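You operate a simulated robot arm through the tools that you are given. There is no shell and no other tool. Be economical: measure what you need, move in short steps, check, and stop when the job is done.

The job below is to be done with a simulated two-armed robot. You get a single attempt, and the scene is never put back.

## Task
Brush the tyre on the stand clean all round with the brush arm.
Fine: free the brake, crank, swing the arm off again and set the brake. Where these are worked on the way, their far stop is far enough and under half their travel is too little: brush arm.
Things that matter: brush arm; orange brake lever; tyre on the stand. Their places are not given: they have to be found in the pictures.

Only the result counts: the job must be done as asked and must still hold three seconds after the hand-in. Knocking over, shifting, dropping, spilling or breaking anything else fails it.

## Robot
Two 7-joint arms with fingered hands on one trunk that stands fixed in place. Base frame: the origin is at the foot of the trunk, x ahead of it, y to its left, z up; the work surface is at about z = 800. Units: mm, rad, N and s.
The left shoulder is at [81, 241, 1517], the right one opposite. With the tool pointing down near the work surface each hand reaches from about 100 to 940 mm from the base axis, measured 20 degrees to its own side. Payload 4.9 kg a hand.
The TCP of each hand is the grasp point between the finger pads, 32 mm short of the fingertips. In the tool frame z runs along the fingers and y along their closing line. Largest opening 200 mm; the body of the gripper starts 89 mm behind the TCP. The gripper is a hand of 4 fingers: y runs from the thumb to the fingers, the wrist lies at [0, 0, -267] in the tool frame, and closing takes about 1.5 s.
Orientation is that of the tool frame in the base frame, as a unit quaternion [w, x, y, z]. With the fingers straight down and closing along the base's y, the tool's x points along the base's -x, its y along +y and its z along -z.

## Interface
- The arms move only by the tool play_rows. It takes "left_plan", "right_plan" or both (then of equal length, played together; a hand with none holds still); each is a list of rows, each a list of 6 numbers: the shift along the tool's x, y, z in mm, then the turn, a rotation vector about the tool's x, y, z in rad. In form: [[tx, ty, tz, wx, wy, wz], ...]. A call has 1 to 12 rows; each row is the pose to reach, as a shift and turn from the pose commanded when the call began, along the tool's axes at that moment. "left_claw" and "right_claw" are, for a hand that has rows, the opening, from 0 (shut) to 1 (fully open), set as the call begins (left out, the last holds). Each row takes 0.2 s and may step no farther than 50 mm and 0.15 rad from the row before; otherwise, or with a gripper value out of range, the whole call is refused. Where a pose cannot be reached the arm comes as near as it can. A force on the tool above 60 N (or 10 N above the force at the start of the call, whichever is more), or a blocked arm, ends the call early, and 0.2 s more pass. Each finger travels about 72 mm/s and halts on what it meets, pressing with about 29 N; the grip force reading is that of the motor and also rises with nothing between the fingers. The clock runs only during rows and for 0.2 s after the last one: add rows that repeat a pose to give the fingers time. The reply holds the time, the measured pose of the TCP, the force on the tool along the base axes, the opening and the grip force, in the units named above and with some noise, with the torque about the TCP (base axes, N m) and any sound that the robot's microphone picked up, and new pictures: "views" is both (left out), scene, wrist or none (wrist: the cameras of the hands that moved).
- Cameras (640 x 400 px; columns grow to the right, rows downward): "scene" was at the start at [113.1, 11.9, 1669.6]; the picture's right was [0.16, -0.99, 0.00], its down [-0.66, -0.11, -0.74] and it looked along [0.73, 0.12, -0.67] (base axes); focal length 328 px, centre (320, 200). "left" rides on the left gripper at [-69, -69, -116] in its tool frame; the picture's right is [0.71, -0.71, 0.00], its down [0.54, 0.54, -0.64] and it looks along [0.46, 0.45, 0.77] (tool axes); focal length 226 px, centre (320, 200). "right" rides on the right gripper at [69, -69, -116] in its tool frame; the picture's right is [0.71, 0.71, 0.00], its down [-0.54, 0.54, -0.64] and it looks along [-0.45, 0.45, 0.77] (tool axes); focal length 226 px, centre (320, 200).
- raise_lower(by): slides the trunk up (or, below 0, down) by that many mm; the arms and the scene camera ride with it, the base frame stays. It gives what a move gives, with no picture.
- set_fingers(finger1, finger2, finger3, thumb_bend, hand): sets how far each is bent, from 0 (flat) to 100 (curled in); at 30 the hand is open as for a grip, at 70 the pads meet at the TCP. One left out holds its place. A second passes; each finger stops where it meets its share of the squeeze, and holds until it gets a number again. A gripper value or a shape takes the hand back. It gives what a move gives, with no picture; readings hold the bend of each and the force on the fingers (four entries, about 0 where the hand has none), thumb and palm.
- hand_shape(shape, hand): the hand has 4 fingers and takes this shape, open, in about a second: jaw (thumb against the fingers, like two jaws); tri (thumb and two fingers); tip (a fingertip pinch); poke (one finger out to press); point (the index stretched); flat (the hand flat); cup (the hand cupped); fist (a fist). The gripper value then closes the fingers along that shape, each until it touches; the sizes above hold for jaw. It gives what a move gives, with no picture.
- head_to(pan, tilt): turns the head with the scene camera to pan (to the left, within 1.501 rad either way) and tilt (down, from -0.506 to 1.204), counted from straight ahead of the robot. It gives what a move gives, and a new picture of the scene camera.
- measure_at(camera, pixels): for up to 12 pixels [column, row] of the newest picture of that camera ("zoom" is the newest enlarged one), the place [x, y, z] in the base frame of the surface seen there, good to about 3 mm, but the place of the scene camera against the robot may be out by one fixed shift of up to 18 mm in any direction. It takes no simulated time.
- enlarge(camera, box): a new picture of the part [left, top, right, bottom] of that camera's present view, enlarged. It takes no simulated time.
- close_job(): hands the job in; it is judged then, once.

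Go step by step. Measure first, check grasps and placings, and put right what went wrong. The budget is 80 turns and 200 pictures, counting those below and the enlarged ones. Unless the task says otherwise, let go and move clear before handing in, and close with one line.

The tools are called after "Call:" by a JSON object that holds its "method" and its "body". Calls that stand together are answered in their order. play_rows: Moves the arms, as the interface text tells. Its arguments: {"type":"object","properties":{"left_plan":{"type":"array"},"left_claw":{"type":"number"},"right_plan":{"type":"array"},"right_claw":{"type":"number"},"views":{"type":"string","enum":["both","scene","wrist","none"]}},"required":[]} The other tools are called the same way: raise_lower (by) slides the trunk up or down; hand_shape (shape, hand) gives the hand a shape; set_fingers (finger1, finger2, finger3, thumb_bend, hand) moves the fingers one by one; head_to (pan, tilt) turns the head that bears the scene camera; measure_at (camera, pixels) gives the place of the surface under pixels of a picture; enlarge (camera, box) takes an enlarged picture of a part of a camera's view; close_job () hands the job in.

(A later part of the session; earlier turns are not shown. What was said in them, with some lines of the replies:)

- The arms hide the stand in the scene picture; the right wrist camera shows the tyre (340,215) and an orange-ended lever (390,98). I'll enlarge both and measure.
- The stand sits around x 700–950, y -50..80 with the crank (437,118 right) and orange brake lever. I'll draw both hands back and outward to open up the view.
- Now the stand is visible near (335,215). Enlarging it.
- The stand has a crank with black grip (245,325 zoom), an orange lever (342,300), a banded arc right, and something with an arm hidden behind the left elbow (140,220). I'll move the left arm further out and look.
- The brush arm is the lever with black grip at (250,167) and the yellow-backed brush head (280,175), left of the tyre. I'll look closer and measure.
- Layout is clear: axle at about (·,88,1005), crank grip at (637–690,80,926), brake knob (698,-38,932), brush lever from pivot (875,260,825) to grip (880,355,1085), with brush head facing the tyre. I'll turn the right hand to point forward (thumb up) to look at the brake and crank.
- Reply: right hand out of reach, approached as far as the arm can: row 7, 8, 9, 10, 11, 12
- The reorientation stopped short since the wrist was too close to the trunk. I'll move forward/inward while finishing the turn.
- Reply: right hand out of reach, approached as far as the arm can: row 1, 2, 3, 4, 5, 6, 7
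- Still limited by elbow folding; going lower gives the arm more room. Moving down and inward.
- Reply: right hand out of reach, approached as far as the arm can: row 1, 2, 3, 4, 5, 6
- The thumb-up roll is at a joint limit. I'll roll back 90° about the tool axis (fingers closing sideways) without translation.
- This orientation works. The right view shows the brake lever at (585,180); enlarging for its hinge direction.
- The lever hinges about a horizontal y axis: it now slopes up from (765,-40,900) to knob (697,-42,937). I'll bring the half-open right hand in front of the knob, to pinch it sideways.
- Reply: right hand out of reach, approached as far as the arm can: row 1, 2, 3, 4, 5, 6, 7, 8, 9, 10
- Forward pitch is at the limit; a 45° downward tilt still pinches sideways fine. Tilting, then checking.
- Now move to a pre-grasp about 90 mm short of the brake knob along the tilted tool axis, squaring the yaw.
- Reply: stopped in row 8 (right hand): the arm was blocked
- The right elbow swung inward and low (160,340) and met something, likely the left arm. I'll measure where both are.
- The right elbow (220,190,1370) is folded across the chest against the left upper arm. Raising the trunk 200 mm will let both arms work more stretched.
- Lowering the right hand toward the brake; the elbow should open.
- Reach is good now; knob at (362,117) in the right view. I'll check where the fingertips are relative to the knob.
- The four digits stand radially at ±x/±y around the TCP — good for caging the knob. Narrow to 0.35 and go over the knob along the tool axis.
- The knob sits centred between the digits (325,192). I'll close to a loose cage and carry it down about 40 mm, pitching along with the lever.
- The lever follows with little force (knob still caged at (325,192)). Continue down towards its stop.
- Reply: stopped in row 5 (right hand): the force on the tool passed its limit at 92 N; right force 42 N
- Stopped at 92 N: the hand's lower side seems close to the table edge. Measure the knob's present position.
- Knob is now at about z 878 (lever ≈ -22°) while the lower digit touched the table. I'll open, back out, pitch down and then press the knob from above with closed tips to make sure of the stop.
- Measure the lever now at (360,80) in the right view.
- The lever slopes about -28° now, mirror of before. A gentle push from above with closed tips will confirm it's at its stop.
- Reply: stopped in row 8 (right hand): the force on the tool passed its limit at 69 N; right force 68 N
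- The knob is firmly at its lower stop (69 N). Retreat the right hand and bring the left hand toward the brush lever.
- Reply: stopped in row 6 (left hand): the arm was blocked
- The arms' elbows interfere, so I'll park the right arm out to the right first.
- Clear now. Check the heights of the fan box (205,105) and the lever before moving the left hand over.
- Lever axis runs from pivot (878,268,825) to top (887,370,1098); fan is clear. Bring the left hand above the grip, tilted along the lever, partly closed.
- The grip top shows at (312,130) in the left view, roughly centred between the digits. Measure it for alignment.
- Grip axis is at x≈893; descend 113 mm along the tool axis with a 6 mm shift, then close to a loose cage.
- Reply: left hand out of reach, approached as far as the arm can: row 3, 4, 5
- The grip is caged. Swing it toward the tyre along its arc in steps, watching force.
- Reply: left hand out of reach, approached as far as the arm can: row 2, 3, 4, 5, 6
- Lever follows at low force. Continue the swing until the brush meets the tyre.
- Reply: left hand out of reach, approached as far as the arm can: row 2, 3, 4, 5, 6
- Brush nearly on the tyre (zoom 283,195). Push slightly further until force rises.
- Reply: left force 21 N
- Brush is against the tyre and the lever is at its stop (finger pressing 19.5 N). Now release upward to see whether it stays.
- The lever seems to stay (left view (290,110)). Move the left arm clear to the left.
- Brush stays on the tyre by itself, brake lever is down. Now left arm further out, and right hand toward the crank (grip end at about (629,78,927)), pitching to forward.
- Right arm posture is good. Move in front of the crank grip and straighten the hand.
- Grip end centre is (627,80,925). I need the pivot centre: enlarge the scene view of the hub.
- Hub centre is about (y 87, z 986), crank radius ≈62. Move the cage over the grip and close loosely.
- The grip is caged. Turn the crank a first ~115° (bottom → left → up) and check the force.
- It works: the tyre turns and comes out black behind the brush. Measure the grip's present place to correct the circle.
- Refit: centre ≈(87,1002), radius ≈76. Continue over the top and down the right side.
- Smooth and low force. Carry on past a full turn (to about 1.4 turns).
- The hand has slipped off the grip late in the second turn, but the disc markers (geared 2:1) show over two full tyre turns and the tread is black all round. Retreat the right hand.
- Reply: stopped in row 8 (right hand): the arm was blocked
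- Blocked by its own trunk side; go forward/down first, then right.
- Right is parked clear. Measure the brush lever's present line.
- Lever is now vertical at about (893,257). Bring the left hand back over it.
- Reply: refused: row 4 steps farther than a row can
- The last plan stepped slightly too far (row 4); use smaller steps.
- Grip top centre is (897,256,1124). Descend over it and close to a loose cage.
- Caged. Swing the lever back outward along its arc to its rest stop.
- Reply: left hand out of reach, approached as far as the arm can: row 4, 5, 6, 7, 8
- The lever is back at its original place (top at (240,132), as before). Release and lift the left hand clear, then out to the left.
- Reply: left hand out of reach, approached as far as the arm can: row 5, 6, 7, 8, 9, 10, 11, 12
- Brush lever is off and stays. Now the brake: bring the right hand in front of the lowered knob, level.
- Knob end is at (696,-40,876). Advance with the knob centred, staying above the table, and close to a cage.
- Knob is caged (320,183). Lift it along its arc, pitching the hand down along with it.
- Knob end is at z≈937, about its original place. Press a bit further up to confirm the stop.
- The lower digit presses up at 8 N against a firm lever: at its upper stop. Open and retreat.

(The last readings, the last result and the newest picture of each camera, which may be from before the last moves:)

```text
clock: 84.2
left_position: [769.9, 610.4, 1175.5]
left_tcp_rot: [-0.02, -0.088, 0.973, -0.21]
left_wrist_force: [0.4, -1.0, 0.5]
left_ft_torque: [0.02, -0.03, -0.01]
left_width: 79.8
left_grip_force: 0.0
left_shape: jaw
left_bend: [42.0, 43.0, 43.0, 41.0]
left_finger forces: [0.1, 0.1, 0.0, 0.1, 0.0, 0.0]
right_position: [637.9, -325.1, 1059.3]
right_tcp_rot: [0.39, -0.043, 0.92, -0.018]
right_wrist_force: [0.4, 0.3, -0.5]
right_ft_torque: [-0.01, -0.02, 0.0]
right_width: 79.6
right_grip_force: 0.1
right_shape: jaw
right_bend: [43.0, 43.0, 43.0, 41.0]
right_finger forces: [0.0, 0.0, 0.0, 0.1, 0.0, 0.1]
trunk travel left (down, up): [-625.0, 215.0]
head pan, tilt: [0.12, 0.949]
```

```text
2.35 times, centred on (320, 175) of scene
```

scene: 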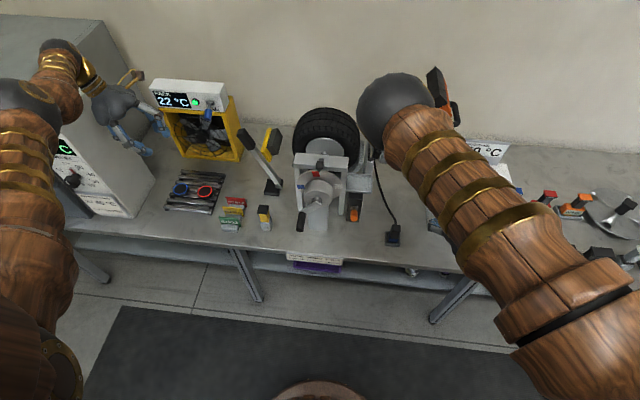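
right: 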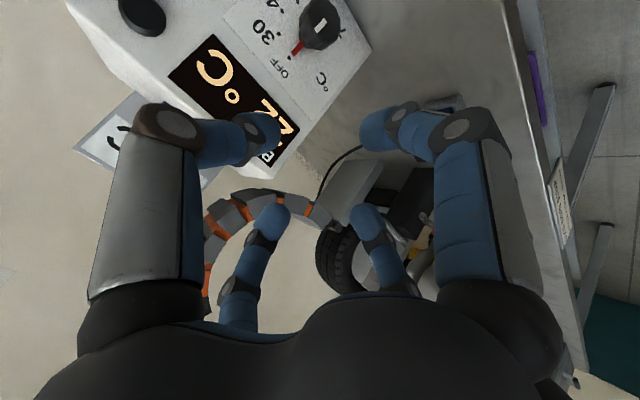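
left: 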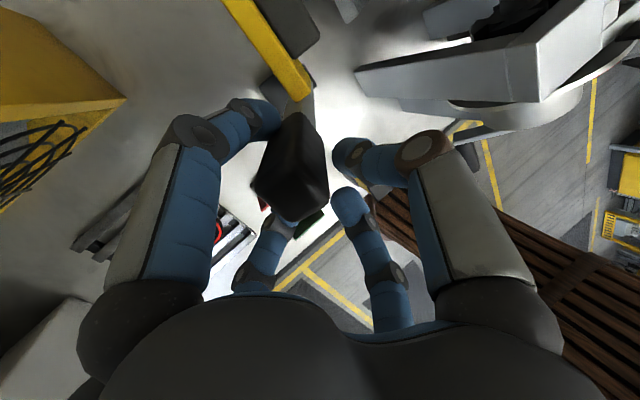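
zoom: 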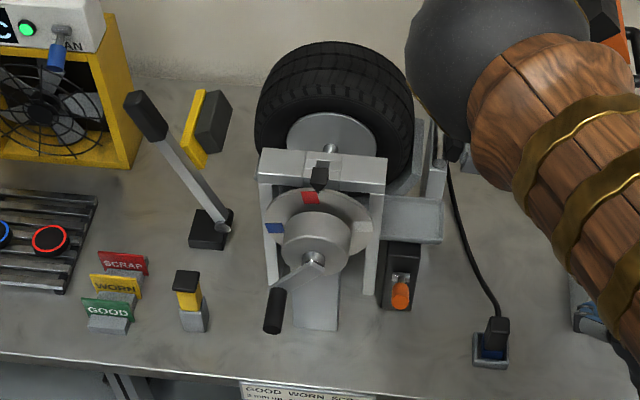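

All looks restored: brush off, brake lever up, tread black. Verify the lever's measure and back the right hand away from the box.

Call:
{"method": "measure_at", "body": {"camera": "zoom", "pixels": [[400, 297], [401, 290], [150, 105], [205, 210]]}}

Call:
{"method": "play_rows", "body": {"right_plan": [[0, 0, -30, 0, 0, 0], [0, -20, -60, 0, 0, 0], [0, -40, -60, 0, 0, 0]], "views": "scene"}}

```text
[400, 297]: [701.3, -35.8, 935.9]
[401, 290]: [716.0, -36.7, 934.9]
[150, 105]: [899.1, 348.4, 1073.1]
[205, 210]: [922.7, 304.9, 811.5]
```

```text
clock: 85.0
left_position: [769.9, 610.9, 1176.3]
left_tcp_rot: [-0.02, -0.089, 0.973, -0.21]
left_wrist_force: [0.2, -0.4, -0.1]
left_ft_torque: [0.02, -0.01, 0.0]
left_width: 79.8
left_grip_force: 0.0
left_shape: jaw
left_bend: [42.0, 43.0, 43.0, 41.0]
left_finger forces: [0.1, 0.0, 0.1, 0.0, 0.1, 0.0]
right_position: [596.9, -364.5, 1103.6]
right_tcp_rot: [0.39, -0.043, 0.92, -0.019]
right_wrist_force: [0.3, -0.5, -0.2]
right_ft_torque: [-0.03, -0.04, 0.0]
right_width: 79.8
right_grip_force: 0.1
right_shape: jaw
right_bend: [43.0, 43.0, 43.0, 41.0]
right_finger forces: [0.1, 0.0, 0.0, 0.0, 0.0, 0.0]
trunk travel left (down, up): [-625.0, 215.0]
head pan, tilt: [0.12, 0.949]
```

scene: 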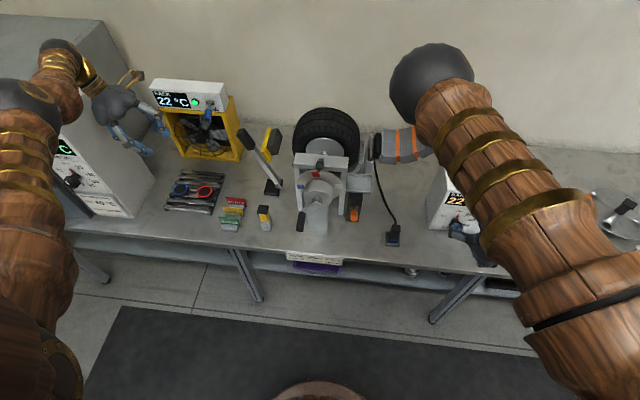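

The brake knob is back at z≈936, the brush lever is at rest and both hands are clear, so I'm handing in.

Call:
{"method": "close_job", "body": {}}

```text
The job is handed in.
```

I brushed the tyre over more than two full turns, and the tread I can see is black all round. The brush arm is swung off, the brake is set again, and the job is handed in.
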